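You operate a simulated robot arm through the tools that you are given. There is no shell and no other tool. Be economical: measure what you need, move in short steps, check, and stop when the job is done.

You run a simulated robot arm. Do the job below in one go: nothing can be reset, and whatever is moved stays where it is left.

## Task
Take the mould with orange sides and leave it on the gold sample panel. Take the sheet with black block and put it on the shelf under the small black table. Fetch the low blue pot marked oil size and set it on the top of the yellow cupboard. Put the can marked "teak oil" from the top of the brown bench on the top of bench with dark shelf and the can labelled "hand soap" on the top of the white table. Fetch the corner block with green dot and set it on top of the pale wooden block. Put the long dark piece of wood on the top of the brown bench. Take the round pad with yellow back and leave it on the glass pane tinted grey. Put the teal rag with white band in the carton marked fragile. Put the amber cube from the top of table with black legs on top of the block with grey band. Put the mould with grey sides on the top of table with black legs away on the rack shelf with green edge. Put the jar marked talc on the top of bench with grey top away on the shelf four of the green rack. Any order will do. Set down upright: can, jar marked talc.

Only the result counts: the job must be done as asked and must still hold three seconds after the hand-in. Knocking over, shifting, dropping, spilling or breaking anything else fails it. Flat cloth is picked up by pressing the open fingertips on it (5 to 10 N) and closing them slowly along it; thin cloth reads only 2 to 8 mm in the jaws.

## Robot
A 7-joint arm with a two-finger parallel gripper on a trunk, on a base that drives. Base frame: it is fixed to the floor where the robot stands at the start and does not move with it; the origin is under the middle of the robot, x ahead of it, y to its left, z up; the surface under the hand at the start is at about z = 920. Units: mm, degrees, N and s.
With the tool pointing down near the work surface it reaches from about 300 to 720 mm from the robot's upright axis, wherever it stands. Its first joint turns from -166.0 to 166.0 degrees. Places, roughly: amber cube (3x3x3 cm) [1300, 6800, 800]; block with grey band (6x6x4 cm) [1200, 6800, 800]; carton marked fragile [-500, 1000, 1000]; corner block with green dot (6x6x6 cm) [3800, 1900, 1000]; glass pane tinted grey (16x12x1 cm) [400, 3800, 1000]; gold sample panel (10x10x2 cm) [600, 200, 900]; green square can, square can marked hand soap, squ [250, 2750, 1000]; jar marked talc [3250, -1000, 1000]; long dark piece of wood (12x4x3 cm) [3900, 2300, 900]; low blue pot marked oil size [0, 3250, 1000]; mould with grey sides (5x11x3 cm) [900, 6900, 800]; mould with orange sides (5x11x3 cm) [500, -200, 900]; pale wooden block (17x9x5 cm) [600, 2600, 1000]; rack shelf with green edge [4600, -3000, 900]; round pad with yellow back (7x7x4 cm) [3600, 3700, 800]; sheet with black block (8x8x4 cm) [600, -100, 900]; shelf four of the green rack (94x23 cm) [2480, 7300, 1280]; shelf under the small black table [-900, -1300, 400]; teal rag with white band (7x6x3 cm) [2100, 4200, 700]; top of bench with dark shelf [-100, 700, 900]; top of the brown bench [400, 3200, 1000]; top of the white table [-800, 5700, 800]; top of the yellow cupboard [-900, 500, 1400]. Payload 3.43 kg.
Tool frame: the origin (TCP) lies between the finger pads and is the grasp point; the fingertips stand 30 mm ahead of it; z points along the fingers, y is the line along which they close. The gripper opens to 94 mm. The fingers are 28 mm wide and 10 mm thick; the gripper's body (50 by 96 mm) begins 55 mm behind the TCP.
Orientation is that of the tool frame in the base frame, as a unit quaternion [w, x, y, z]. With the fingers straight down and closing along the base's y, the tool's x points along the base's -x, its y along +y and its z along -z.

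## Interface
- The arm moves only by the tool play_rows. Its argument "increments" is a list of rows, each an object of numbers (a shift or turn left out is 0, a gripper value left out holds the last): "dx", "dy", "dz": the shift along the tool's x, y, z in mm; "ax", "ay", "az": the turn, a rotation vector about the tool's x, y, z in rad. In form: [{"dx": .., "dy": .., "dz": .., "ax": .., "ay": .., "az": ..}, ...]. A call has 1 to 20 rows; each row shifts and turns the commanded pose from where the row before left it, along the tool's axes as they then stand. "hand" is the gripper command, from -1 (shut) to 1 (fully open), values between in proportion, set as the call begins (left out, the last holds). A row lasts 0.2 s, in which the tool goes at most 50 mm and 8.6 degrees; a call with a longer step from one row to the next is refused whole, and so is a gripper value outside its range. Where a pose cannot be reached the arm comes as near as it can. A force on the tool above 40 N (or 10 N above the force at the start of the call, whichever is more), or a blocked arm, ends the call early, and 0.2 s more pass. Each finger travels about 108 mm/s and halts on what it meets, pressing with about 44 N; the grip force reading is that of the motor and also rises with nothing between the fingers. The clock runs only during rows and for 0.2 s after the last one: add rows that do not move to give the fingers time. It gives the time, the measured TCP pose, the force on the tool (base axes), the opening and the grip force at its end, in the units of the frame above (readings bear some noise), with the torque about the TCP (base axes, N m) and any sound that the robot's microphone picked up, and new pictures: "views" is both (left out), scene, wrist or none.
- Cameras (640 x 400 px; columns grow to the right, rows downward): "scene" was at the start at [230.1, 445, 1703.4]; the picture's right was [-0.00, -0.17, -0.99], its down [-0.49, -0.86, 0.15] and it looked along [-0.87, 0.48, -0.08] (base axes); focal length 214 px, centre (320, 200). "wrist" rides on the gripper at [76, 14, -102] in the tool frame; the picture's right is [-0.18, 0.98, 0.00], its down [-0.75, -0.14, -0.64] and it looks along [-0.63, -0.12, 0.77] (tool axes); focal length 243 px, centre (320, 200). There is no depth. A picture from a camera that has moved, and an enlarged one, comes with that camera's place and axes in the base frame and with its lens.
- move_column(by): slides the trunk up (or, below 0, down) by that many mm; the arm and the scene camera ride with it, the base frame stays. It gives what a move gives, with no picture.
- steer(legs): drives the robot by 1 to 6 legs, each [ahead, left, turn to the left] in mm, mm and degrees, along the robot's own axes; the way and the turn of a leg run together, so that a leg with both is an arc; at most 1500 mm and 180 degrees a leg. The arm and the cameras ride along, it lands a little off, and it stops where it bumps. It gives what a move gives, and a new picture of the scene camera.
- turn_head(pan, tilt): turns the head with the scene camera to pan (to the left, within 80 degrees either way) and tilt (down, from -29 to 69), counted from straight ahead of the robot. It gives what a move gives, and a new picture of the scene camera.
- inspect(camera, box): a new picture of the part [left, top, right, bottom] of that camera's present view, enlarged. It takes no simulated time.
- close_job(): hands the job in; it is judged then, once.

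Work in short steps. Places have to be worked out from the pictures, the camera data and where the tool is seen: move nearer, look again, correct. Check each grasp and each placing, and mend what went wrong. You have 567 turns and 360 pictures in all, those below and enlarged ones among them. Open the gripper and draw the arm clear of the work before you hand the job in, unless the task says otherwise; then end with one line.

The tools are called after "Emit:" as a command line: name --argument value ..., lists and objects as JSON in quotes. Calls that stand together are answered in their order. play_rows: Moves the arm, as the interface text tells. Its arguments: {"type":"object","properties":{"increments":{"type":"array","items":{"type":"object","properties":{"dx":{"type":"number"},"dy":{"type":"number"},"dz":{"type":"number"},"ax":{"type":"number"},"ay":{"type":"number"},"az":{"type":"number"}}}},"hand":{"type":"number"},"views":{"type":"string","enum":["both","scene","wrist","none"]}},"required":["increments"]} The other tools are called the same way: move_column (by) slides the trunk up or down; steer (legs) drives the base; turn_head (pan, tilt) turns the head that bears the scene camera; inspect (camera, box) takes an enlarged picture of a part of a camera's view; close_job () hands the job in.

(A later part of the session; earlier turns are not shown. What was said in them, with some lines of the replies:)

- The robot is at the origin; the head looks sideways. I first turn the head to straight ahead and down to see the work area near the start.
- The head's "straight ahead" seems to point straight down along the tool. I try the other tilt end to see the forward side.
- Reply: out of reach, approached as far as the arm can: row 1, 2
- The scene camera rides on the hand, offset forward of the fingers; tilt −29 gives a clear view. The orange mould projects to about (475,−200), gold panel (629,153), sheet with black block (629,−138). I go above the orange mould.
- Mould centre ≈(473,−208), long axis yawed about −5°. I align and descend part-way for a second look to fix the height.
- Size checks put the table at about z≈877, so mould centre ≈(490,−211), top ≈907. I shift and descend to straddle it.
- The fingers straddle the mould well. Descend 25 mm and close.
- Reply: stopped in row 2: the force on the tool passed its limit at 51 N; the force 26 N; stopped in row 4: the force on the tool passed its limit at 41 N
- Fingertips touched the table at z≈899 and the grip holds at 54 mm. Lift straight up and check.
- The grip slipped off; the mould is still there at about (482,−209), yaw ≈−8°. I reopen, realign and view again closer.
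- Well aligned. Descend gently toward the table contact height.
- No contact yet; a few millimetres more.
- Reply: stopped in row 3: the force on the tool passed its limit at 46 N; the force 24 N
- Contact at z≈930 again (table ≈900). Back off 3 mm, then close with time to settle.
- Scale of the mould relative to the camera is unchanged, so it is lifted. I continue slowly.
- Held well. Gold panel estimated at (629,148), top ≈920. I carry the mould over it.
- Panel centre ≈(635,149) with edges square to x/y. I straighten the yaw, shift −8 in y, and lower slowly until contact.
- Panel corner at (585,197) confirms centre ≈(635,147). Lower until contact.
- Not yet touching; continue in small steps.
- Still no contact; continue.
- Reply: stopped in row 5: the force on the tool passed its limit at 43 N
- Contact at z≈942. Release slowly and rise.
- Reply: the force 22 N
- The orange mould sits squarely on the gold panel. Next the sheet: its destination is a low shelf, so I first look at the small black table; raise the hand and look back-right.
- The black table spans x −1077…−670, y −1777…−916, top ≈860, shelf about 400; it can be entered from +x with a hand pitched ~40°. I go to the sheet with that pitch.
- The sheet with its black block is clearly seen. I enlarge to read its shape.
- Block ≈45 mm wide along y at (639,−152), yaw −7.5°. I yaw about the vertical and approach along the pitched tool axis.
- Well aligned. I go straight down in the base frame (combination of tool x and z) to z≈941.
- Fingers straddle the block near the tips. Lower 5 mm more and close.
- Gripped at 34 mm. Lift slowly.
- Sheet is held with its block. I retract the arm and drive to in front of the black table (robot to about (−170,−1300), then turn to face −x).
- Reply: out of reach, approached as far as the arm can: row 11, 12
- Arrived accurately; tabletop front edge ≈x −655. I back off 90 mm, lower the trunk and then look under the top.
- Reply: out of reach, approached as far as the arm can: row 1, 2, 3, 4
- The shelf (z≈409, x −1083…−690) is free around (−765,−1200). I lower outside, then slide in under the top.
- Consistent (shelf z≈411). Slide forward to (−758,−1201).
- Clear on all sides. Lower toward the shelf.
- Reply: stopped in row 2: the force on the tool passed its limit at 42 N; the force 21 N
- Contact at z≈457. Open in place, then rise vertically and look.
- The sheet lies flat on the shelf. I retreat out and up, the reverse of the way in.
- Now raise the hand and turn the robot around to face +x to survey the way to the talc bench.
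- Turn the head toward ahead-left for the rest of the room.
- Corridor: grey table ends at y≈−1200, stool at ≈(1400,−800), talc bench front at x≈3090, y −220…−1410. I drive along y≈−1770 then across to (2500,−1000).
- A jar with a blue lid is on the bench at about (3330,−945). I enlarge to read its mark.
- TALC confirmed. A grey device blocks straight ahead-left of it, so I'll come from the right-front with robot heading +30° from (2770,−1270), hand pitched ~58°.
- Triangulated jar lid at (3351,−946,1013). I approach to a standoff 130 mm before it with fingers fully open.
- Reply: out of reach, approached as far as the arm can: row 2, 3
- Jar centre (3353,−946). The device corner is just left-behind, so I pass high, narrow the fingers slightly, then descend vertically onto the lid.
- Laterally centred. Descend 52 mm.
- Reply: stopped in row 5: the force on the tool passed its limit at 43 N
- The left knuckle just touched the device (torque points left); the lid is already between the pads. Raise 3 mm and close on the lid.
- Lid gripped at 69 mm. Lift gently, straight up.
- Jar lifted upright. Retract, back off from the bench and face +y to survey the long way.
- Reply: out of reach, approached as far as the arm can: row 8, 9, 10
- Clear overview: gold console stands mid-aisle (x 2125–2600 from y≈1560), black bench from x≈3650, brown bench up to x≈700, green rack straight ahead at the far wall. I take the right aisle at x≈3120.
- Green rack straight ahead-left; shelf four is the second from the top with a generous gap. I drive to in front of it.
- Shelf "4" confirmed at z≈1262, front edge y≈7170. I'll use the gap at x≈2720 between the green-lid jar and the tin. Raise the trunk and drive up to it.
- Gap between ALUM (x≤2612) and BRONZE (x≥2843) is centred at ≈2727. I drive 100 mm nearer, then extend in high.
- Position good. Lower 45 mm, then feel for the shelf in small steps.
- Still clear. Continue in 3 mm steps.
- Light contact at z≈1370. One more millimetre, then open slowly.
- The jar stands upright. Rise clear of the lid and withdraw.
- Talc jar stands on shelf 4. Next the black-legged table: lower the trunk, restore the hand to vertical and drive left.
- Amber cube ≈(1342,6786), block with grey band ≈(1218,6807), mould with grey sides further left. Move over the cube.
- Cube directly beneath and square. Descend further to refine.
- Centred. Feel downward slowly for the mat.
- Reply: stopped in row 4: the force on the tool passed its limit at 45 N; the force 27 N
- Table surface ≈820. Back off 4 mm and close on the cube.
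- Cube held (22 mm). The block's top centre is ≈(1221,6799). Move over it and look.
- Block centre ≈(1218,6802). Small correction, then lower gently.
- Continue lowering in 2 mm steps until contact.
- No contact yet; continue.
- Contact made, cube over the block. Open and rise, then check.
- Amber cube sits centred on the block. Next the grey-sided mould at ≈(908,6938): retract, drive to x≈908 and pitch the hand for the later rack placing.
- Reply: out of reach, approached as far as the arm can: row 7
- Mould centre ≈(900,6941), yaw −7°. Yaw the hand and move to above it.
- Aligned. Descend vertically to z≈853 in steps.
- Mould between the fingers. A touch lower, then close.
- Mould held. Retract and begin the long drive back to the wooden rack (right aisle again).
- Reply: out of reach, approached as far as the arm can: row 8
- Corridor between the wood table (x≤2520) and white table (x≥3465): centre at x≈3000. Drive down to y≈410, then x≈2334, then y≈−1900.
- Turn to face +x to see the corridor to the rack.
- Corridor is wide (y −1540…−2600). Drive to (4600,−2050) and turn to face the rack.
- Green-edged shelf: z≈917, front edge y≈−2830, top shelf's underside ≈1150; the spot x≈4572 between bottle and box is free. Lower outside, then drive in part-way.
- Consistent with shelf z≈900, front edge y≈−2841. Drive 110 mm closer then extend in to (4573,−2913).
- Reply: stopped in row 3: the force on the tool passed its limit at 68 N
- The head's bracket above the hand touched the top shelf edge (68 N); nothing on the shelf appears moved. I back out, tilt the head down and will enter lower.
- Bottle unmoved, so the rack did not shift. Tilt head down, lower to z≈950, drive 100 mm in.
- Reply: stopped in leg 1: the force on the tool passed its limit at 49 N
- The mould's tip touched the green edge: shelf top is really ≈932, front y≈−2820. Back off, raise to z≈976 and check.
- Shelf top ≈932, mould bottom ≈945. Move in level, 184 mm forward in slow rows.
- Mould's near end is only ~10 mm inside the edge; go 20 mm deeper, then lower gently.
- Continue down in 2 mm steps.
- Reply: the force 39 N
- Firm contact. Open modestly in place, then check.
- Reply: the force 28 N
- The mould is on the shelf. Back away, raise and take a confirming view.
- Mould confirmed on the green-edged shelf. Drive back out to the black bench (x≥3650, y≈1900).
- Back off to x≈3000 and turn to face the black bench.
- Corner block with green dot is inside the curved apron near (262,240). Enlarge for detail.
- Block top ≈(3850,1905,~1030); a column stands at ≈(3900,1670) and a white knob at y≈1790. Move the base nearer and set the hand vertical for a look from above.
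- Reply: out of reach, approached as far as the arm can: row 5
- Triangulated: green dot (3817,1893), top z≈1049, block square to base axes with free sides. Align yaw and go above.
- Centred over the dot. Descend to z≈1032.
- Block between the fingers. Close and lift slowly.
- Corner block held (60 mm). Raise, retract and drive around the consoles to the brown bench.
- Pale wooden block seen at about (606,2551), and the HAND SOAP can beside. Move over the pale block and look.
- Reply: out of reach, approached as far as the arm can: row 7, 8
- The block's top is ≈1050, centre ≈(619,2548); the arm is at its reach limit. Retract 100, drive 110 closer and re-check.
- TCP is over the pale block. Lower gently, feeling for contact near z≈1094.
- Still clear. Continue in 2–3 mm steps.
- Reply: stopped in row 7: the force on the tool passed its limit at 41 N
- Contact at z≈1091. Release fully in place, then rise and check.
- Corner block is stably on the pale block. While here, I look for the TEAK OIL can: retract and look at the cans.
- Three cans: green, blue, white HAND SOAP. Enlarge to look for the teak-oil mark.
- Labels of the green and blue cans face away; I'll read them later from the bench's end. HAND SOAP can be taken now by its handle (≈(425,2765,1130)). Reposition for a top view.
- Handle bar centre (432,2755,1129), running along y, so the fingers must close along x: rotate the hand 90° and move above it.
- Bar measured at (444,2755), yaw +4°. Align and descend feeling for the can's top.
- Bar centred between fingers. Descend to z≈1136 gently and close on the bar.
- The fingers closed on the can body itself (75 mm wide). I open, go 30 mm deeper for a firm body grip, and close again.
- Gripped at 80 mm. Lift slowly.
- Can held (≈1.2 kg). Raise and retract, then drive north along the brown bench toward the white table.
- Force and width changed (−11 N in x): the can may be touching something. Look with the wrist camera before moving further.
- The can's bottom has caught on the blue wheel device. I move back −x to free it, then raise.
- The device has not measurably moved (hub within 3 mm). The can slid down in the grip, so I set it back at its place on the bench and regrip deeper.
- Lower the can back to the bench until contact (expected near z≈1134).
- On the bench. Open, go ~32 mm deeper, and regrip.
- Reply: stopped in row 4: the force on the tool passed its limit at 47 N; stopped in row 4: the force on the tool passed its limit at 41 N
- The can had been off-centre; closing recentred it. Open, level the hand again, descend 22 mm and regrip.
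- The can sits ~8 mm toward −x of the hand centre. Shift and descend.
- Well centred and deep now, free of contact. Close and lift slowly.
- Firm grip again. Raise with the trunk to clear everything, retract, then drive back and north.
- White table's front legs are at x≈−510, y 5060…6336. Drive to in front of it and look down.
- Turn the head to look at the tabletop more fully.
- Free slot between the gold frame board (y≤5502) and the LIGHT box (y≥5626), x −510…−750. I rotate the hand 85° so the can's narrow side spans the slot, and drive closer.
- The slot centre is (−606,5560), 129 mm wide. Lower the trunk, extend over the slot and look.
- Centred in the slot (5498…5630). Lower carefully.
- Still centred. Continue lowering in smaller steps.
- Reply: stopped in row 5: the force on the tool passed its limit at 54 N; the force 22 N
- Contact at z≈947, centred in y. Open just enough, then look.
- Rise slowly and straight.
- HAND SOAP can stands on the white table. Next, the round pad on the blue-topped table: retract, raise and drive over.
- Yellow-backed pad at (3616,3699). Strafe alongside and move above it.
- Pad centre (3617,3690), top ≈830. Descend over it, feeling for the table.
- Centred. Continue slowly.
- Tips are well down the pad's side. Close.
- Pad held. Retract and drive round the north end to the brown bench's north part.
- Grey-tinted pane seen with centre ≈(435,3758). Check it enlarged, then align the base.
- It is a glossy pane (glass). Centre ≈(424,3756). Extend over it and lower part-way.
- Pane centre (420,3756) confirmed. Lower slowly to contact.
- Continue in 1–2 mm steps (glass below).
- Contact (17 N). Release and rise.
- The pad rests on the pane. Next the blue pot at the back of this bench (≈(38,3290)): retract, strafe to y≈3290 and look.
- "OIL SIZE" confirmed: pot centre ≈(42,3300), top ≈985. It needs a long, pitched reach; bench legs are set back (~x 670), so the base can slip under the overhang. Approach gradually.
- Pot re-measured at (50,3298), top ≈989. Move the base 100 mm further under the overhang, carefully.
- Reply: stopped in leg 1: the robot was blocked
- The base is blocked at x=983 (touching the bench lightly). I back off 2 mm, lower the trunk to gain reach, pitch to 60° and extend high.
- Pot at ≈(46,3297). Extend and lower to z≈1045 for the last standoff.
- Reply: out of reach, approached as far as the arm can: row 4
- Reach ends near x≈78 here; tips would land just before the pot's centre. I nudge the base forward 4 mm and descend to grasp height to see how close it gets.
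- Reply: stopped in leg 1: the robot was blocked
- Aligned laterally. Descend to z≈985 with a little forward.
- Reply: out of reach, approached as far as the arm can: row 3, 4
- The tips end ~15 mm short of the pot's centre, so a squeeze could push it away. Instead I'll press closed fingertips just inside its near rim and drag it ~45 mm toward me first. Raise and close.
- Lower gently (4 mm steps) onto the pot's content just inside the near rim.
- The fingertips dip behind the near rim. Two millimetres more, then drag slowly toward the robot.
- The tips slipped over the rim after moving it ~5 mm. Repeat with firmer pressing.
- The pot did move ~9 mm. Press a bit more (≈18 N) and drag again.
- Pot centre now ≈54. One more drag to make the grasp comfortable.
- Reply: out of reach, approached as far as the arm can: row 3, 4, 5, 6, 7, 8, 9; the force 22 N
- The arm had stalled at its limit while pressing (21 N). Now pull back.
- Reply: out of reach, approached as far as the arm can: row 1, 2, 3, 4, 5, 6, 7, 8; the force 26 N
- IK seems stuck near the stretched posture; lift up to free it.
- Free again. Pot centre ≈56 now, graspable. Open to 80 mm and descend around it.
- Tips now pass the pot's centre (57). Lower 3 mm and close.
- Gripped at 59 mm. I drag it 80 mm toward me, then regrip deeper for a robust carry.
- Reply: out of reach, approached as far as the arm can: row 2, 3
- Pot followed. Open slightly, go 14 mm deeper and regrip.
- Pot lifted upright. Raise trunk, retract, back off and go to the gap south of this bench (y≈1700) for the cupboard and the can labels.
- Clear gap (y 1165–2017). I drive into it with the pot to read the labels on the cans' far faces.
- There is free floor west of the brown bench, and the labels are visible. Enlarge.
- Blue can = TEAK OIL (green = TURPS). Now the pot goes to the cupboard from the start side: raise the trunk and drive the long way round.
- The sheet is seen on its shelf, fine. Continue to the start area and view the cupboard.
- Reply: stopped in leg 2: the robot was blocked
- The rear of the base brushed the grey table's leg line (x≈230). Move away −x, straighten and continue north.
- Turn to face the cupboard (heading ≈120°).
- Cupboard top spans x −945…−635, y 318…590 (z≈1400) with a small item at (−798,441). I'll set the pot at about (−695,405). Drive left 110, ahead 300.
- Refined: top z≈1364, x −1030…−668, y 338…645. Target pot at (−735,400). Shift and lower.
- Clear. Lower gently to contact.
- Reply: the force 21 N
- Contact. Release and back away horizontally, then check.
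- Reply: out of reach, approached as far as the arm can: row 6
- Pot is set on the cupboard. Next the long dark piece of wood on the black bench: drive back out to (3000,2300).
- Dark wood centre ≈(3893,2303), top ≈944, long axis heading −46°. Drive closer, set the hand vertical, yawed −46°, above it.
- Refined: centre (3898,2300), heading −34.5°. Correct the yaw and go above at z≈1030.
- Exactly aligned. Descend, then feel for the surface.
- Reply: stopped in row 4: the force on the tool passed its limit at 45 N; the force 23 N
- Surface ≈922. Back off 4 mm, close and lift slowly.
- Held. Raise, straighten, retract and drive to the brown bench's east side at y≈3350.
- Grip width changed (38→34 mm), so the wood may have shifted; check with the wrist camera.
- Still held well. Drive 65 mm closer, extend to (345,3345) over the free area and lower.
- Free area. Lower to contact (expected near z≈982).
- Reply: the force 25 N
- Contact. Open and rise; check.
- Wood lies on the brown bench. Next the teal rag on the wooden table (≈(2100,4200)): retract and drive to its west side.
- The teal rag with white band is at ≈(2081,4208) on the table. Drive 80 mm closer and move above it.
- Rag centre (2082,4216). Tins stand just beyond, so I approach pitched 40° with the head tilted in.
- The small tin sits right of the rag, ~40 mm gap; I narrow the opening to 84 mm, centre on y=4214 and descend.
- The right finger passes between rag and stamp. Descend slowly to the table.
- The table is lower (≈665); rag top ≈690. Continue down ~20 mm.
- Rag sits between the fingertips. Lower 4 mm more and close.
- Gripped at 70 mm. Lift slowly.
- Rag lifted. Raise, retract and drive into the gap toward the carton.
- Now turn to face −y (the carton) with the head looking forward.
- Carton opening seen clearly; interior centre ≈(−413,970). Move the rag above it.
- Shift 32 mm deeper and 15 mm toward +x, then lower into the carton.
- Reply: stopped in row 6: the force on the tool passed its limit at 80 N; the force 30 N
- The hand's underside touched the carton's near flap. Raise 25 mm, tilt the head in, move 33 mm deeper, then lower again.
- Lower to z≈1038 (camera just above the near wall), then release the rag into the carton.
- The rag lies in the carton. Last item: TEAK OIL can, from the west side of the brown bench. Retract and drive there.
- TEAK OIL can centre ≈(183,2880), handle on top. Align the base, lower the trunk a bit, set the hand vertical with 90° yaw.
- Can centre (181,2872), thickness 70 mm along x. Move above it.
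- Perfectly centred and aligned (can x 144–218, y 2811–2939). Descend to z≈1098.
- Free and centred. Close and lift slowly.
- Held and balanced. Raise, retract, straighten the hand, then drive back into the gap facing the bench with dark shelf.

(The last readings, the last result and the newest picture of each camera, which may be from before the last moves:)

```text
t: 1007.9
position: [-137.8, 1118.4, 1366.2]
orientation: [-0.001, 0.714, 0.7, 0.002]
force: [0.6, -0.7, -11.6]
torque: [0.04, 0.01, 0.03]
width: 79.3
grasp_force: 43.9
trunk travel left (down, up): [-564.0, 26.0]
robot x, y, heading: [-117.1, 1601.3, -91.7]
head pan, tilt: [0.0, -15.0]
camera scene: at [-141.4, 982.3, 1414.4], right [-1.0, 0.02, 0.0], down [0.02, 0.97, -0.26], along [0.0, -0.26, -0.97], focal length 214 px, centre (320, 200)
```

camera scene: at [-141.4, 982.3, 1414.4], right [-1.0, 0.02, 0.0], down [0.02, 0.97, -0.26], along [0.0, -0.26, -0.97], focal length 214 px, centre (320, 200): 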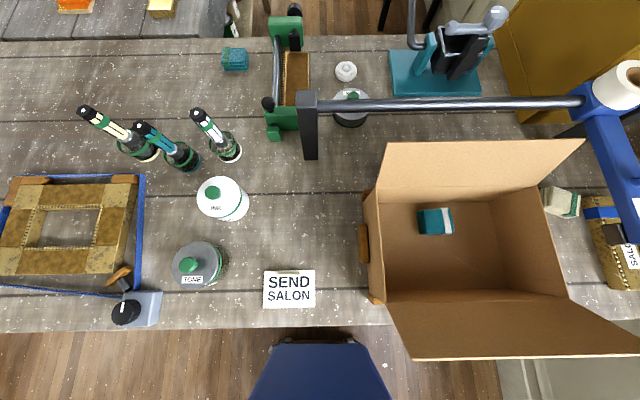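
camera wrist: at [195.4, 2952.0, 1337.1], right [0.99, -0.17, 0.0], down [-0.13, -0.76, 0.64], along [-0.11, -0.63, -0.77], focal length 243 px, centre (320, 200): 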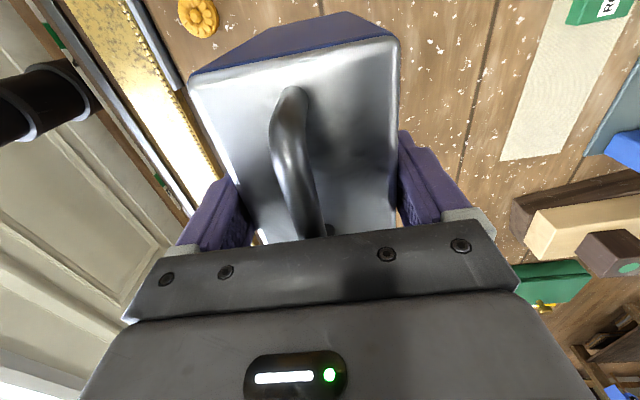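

Free area centred at (−111,890) on the bench with dark shelf. Lower the trunk, extend over it and check.

Emit:
move_column --by -225

Emit:
play_rows --increments '[{"dx": -20, "dy": 4}, {"dx": -35, "dy": 5}, {"dx": -35, "dy": 5}, {"dx": -35, "dy": 5}, {"dx": -35, "dy": 5}, {"dx": -35, "dy": 4}, {"dx": -25, "dy": 3}, {}]' --views "both"

```text
t: 1010.3
position: [-137.2, 1118.5, 1140.5]
orientation: [0.0, 0.714, 0.7, 0.002]
force: [0.0, -0.3, -12.2]
torque: [0.04, 0.04, 0.02]
width: 79.3
grasp_force: 43.9
trunk travel left (down, up): [-339.0, 251.0]
robot x, y, heading: [-120.4, 1604.4, -91.5]
head pan, tilt: [0.0, -15.0]
```

```text
t: 1012.1
position: [-112.5, 896.7, 1139.5]
orientation: [-0.001, 0.714, 0.7, 0.002]
force: [-0.3, 0.1, -11.2]
torque: [0.01, -0.01, -0.01]
width: 79.5
grasp_force: 44.3
trunk travel left (down, up): [-339.0, 251.0]
robot x, y, heading: [-117.8, 1603.8, -91.7]
head pan, tilt: [0.0, -15.0]
camera scene: at [-115.9, 762.2, 1188.3], right [-1.0, 0.02, 0.0], down [0.02, 0.97, -0.25], along [0.0, -0.25, -0.97], focal length 214 px, centre (320, 200)
camera wrist: at [-96.2, 973.4, 1242.5], right [0.98, -0.2, 0.0], down [-0.16, -0.75, 0.64], along [-0.13, -0.63, -0.77], focal length 243 px, centre (320, 200)
```

scene: 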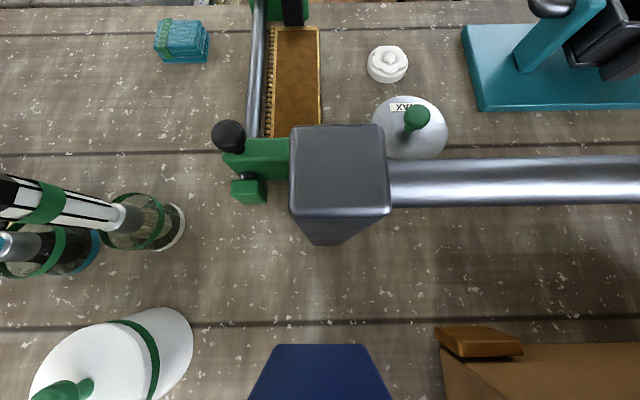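
wrist: 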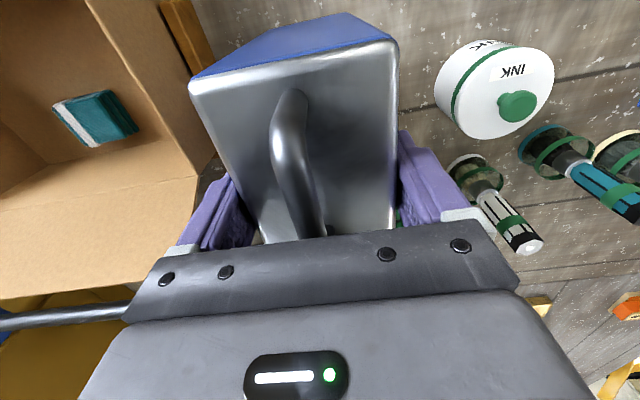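

Clear around. Tilt the head in for safety, then lower to contact near z≈1049.

Emit:
turn_head --pan 0 --tilt 35

Emit:
play_rows --increments '[{"dz": 20}, {"dz": 25}, {"dz": 15}, {"dz": 8}, {"dz": 5}, {"dz": 3}, {"dz": 3}, {"dz": 3}, {}]' --views "wrist"

```text
t: 1013.3
position: [-112.7, 896.5, 1139.7]
orientation: [0.0, 0.714, 0.7, 0.002]
force: [0.1, -0.9, -11.4]
torque: [-0.03, -0.02, -0.02]
width: 79.2
grasp_force: 43.6
trunk travel left (down, up): [-339.0, 251.0]
robot x, y, heading: [-119.5, 1601.7, -91.9]
head pan, tilt: [0.0, 35.0]
camera scene: at [-114.4, 840.3, 1181.2], right [-1.0, 0.02, 0.0], down [0.01, 0.82, 0.58], along [0.01, 0.58, -0.82], focal length 214 px, centre (320, 200)
```

scene: 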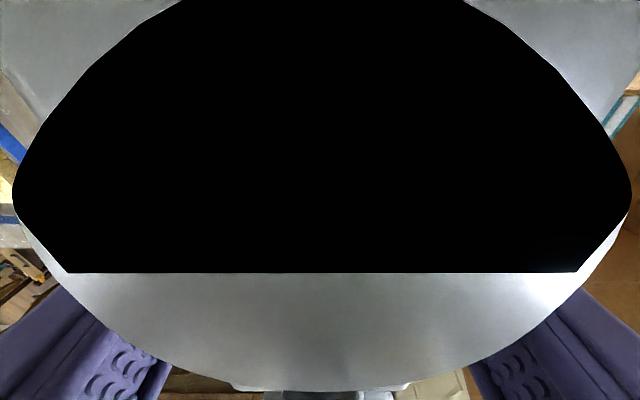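

```text
t: 1015.0
position: [-110.5, 897.8, 1066.1]
orientation: [0.004, 0.714, 0.7, -0.002]
force: [0.6, 6.4, 15.1]
torque: [0.69, 0.21, -0.17]
width: 79.3
grasp_force: 44.1
trunk travel left (down, up): [-339.0, 251.0]
robot x, y, heading: [-117.3, 1600.5, -91.6]
head pan, tilt: [0.0, 35.0]
stopped in row 8: the force on the tool passed its limit at 41 N (the readings are from after the stop); the commanded pose is now the measured one
camera wrist: at [-94.7, 973.9, 1168.4], right [0.98, -0.2, 0.0], down [-0.16, -0.74, 0.65], along [-0.13, -0.64, -0.76], focal length 243 px, centre (320, 200)
```

wrist: 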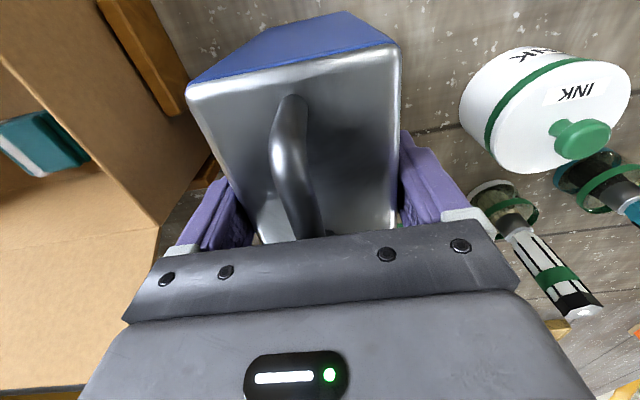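

Contact at z≈1066 (bench ≈917, as stated). Open and rise slowly.

Emit:
play_rows --increments '[{"dz": -1}, {}, {}]' --hand 0.9 --views "none"

Emit:
play_rows --increments '[{"dz": -6}, {"dz": -10}, {"dz": -15}, {"dz": -20}, {"dz": -30}, {"dz": -30}, {"dz": -30}, {}]' --views "wrist"

```text
t: 1015.8
position: [-109.7, 894.9, 1066.0]
orientation: [0.005, 0.714, 0.7, -0.002]
force: [0.2, 0.8, 3.2]
torque: [-0.02, 0.0, 0.0]
width: 89.3
grasp_force: 0.0
trunk travel left (down, up): [-339.0, 251.0]
robot x, y, heading: [-118.9, 1601.3, -91.7]
head pan, tilt: [0.0, 35.0]
```

```text
t: 1017.6
position: [-111.0, 897.2, 1205.6]
orientation: [0.004, 0.714, 0.7, -0.002]
force: [0.4, 0.5, 0.0]
torque: [0.0, 0.03, 0.02]
width: 89.5
grasp_force: 0.0
trunk travel left (down, up): [-339.0, 251.0]
robot x, y, heading: [-118.7, 1600.6, -91.8]
head pan, tilt: [0.0, 35.0]
camera wrist: at [-95.1, 973.5, 1308.4], right [0.98, -0.2, 0.0], down [-0.16, -0.75, 0.65], along [-0.13, -0.64, -0.76], focal length 243 px, centre (320, 200)
```

wrist: 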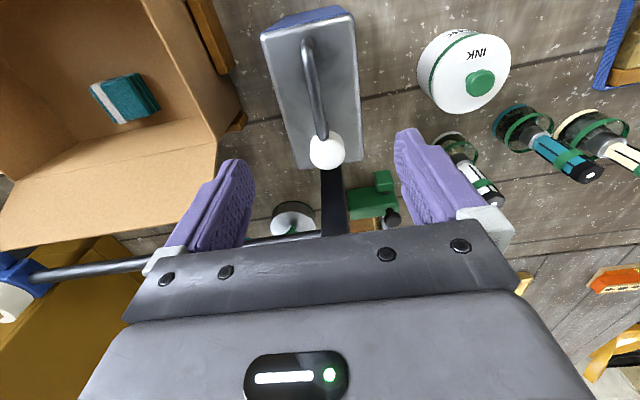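

The TEAK OIL can stands on the bench. Retract the arm clear and take a last look at the orange mould from here.

Emit:
play_rows --increments '[{"dx": 20, "dz": -20}, {"dx": 40}, {"dx": 40}, {"dx": 40}, {"dx": 40}, {"dx": 40}, {}]' --hand 1 --views "none"

Emit:
turn_head --pan 35 --tilt -29

Emit:
inspect --camera "scene" --box '[0, 0, 320, 200]'

```text
t: 1019.2
position: [-108.1, 1116.7, 1224.2]
orientation: [0.004, 0.714, 0.7, -0.002]
force: [-0.9, -0.1, 0.1]
torque: [0.04, -0.02, 0.04]
width: 94.1
grasp_force: 0.2
trunk travel left (down, up): [-339.0, 251.0]
robot x, y, heading: [-115.7, 1605.4, -91.9]
head pan, tilt: [0.0, 35.0]
```

```text
t: 1020.5
position: [-107.7, 1116.3, 1224.8]
orientation: [0.005, 0.714, 0.701, -0.002]
force: [0.4, -0.2, 0.3]
torque: [-0.01, -0.03, -0.01]
width: 94.0
grasp_force: 0.0
trunk travel left (down, up): [-339.0, 251.0]
robot x, y, heading: [-118.3, 1601.9, -91.8]
head pan, tilt: [35.0, -28.6]
camera scene: at [-73.6, 963.4, 1301.2], right [-0.82, 0.01, -0.58], down [0.29, 0.87, -0.4], along [0.5, -0.49, -0.71], focal length 214 px, centre (320, 200)
```

scene: 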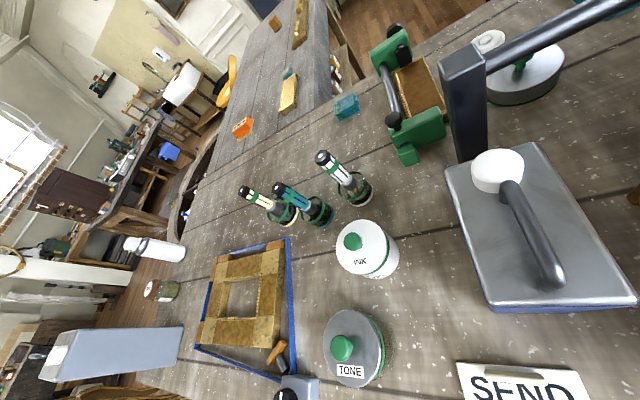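

```text
2.00 times, centred on (160, 100) of scene
camera zoom: at [-73.6, 963.4, 1301.2], right [-0.82, 0.01, -0.58], down [0.29, 0.87, -0.4], along [0.5, -0.49, -0.71], focal length 429 px, centre (640, 400)
```

zoom: 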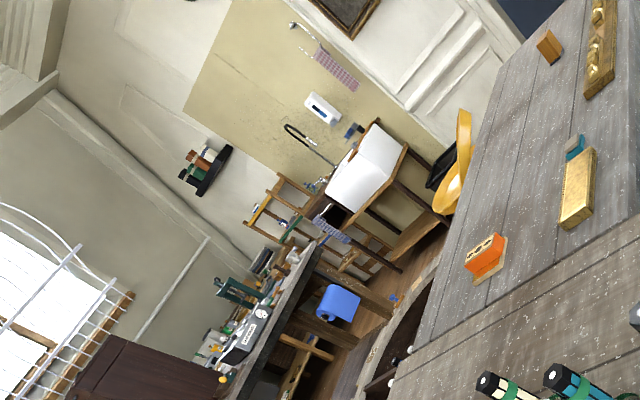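

The orange mould still sits on the gold panel, the gripper is open and the arm is clear of the work. Everything is in place, so I hand the job in.

Emit:
close_job

```text
The job is handed in.
```

I placed all the requested items, checked each placing by camera or contact force, and handed the job in with the gripper open and the arm clear. There were bumps along the way: the green-edged rack, the grey table, the blue wheel device and the carton's near flap. I saw nothing knocked over or clearly shifted; the wheel device was within 3 mm when I re-measured it.
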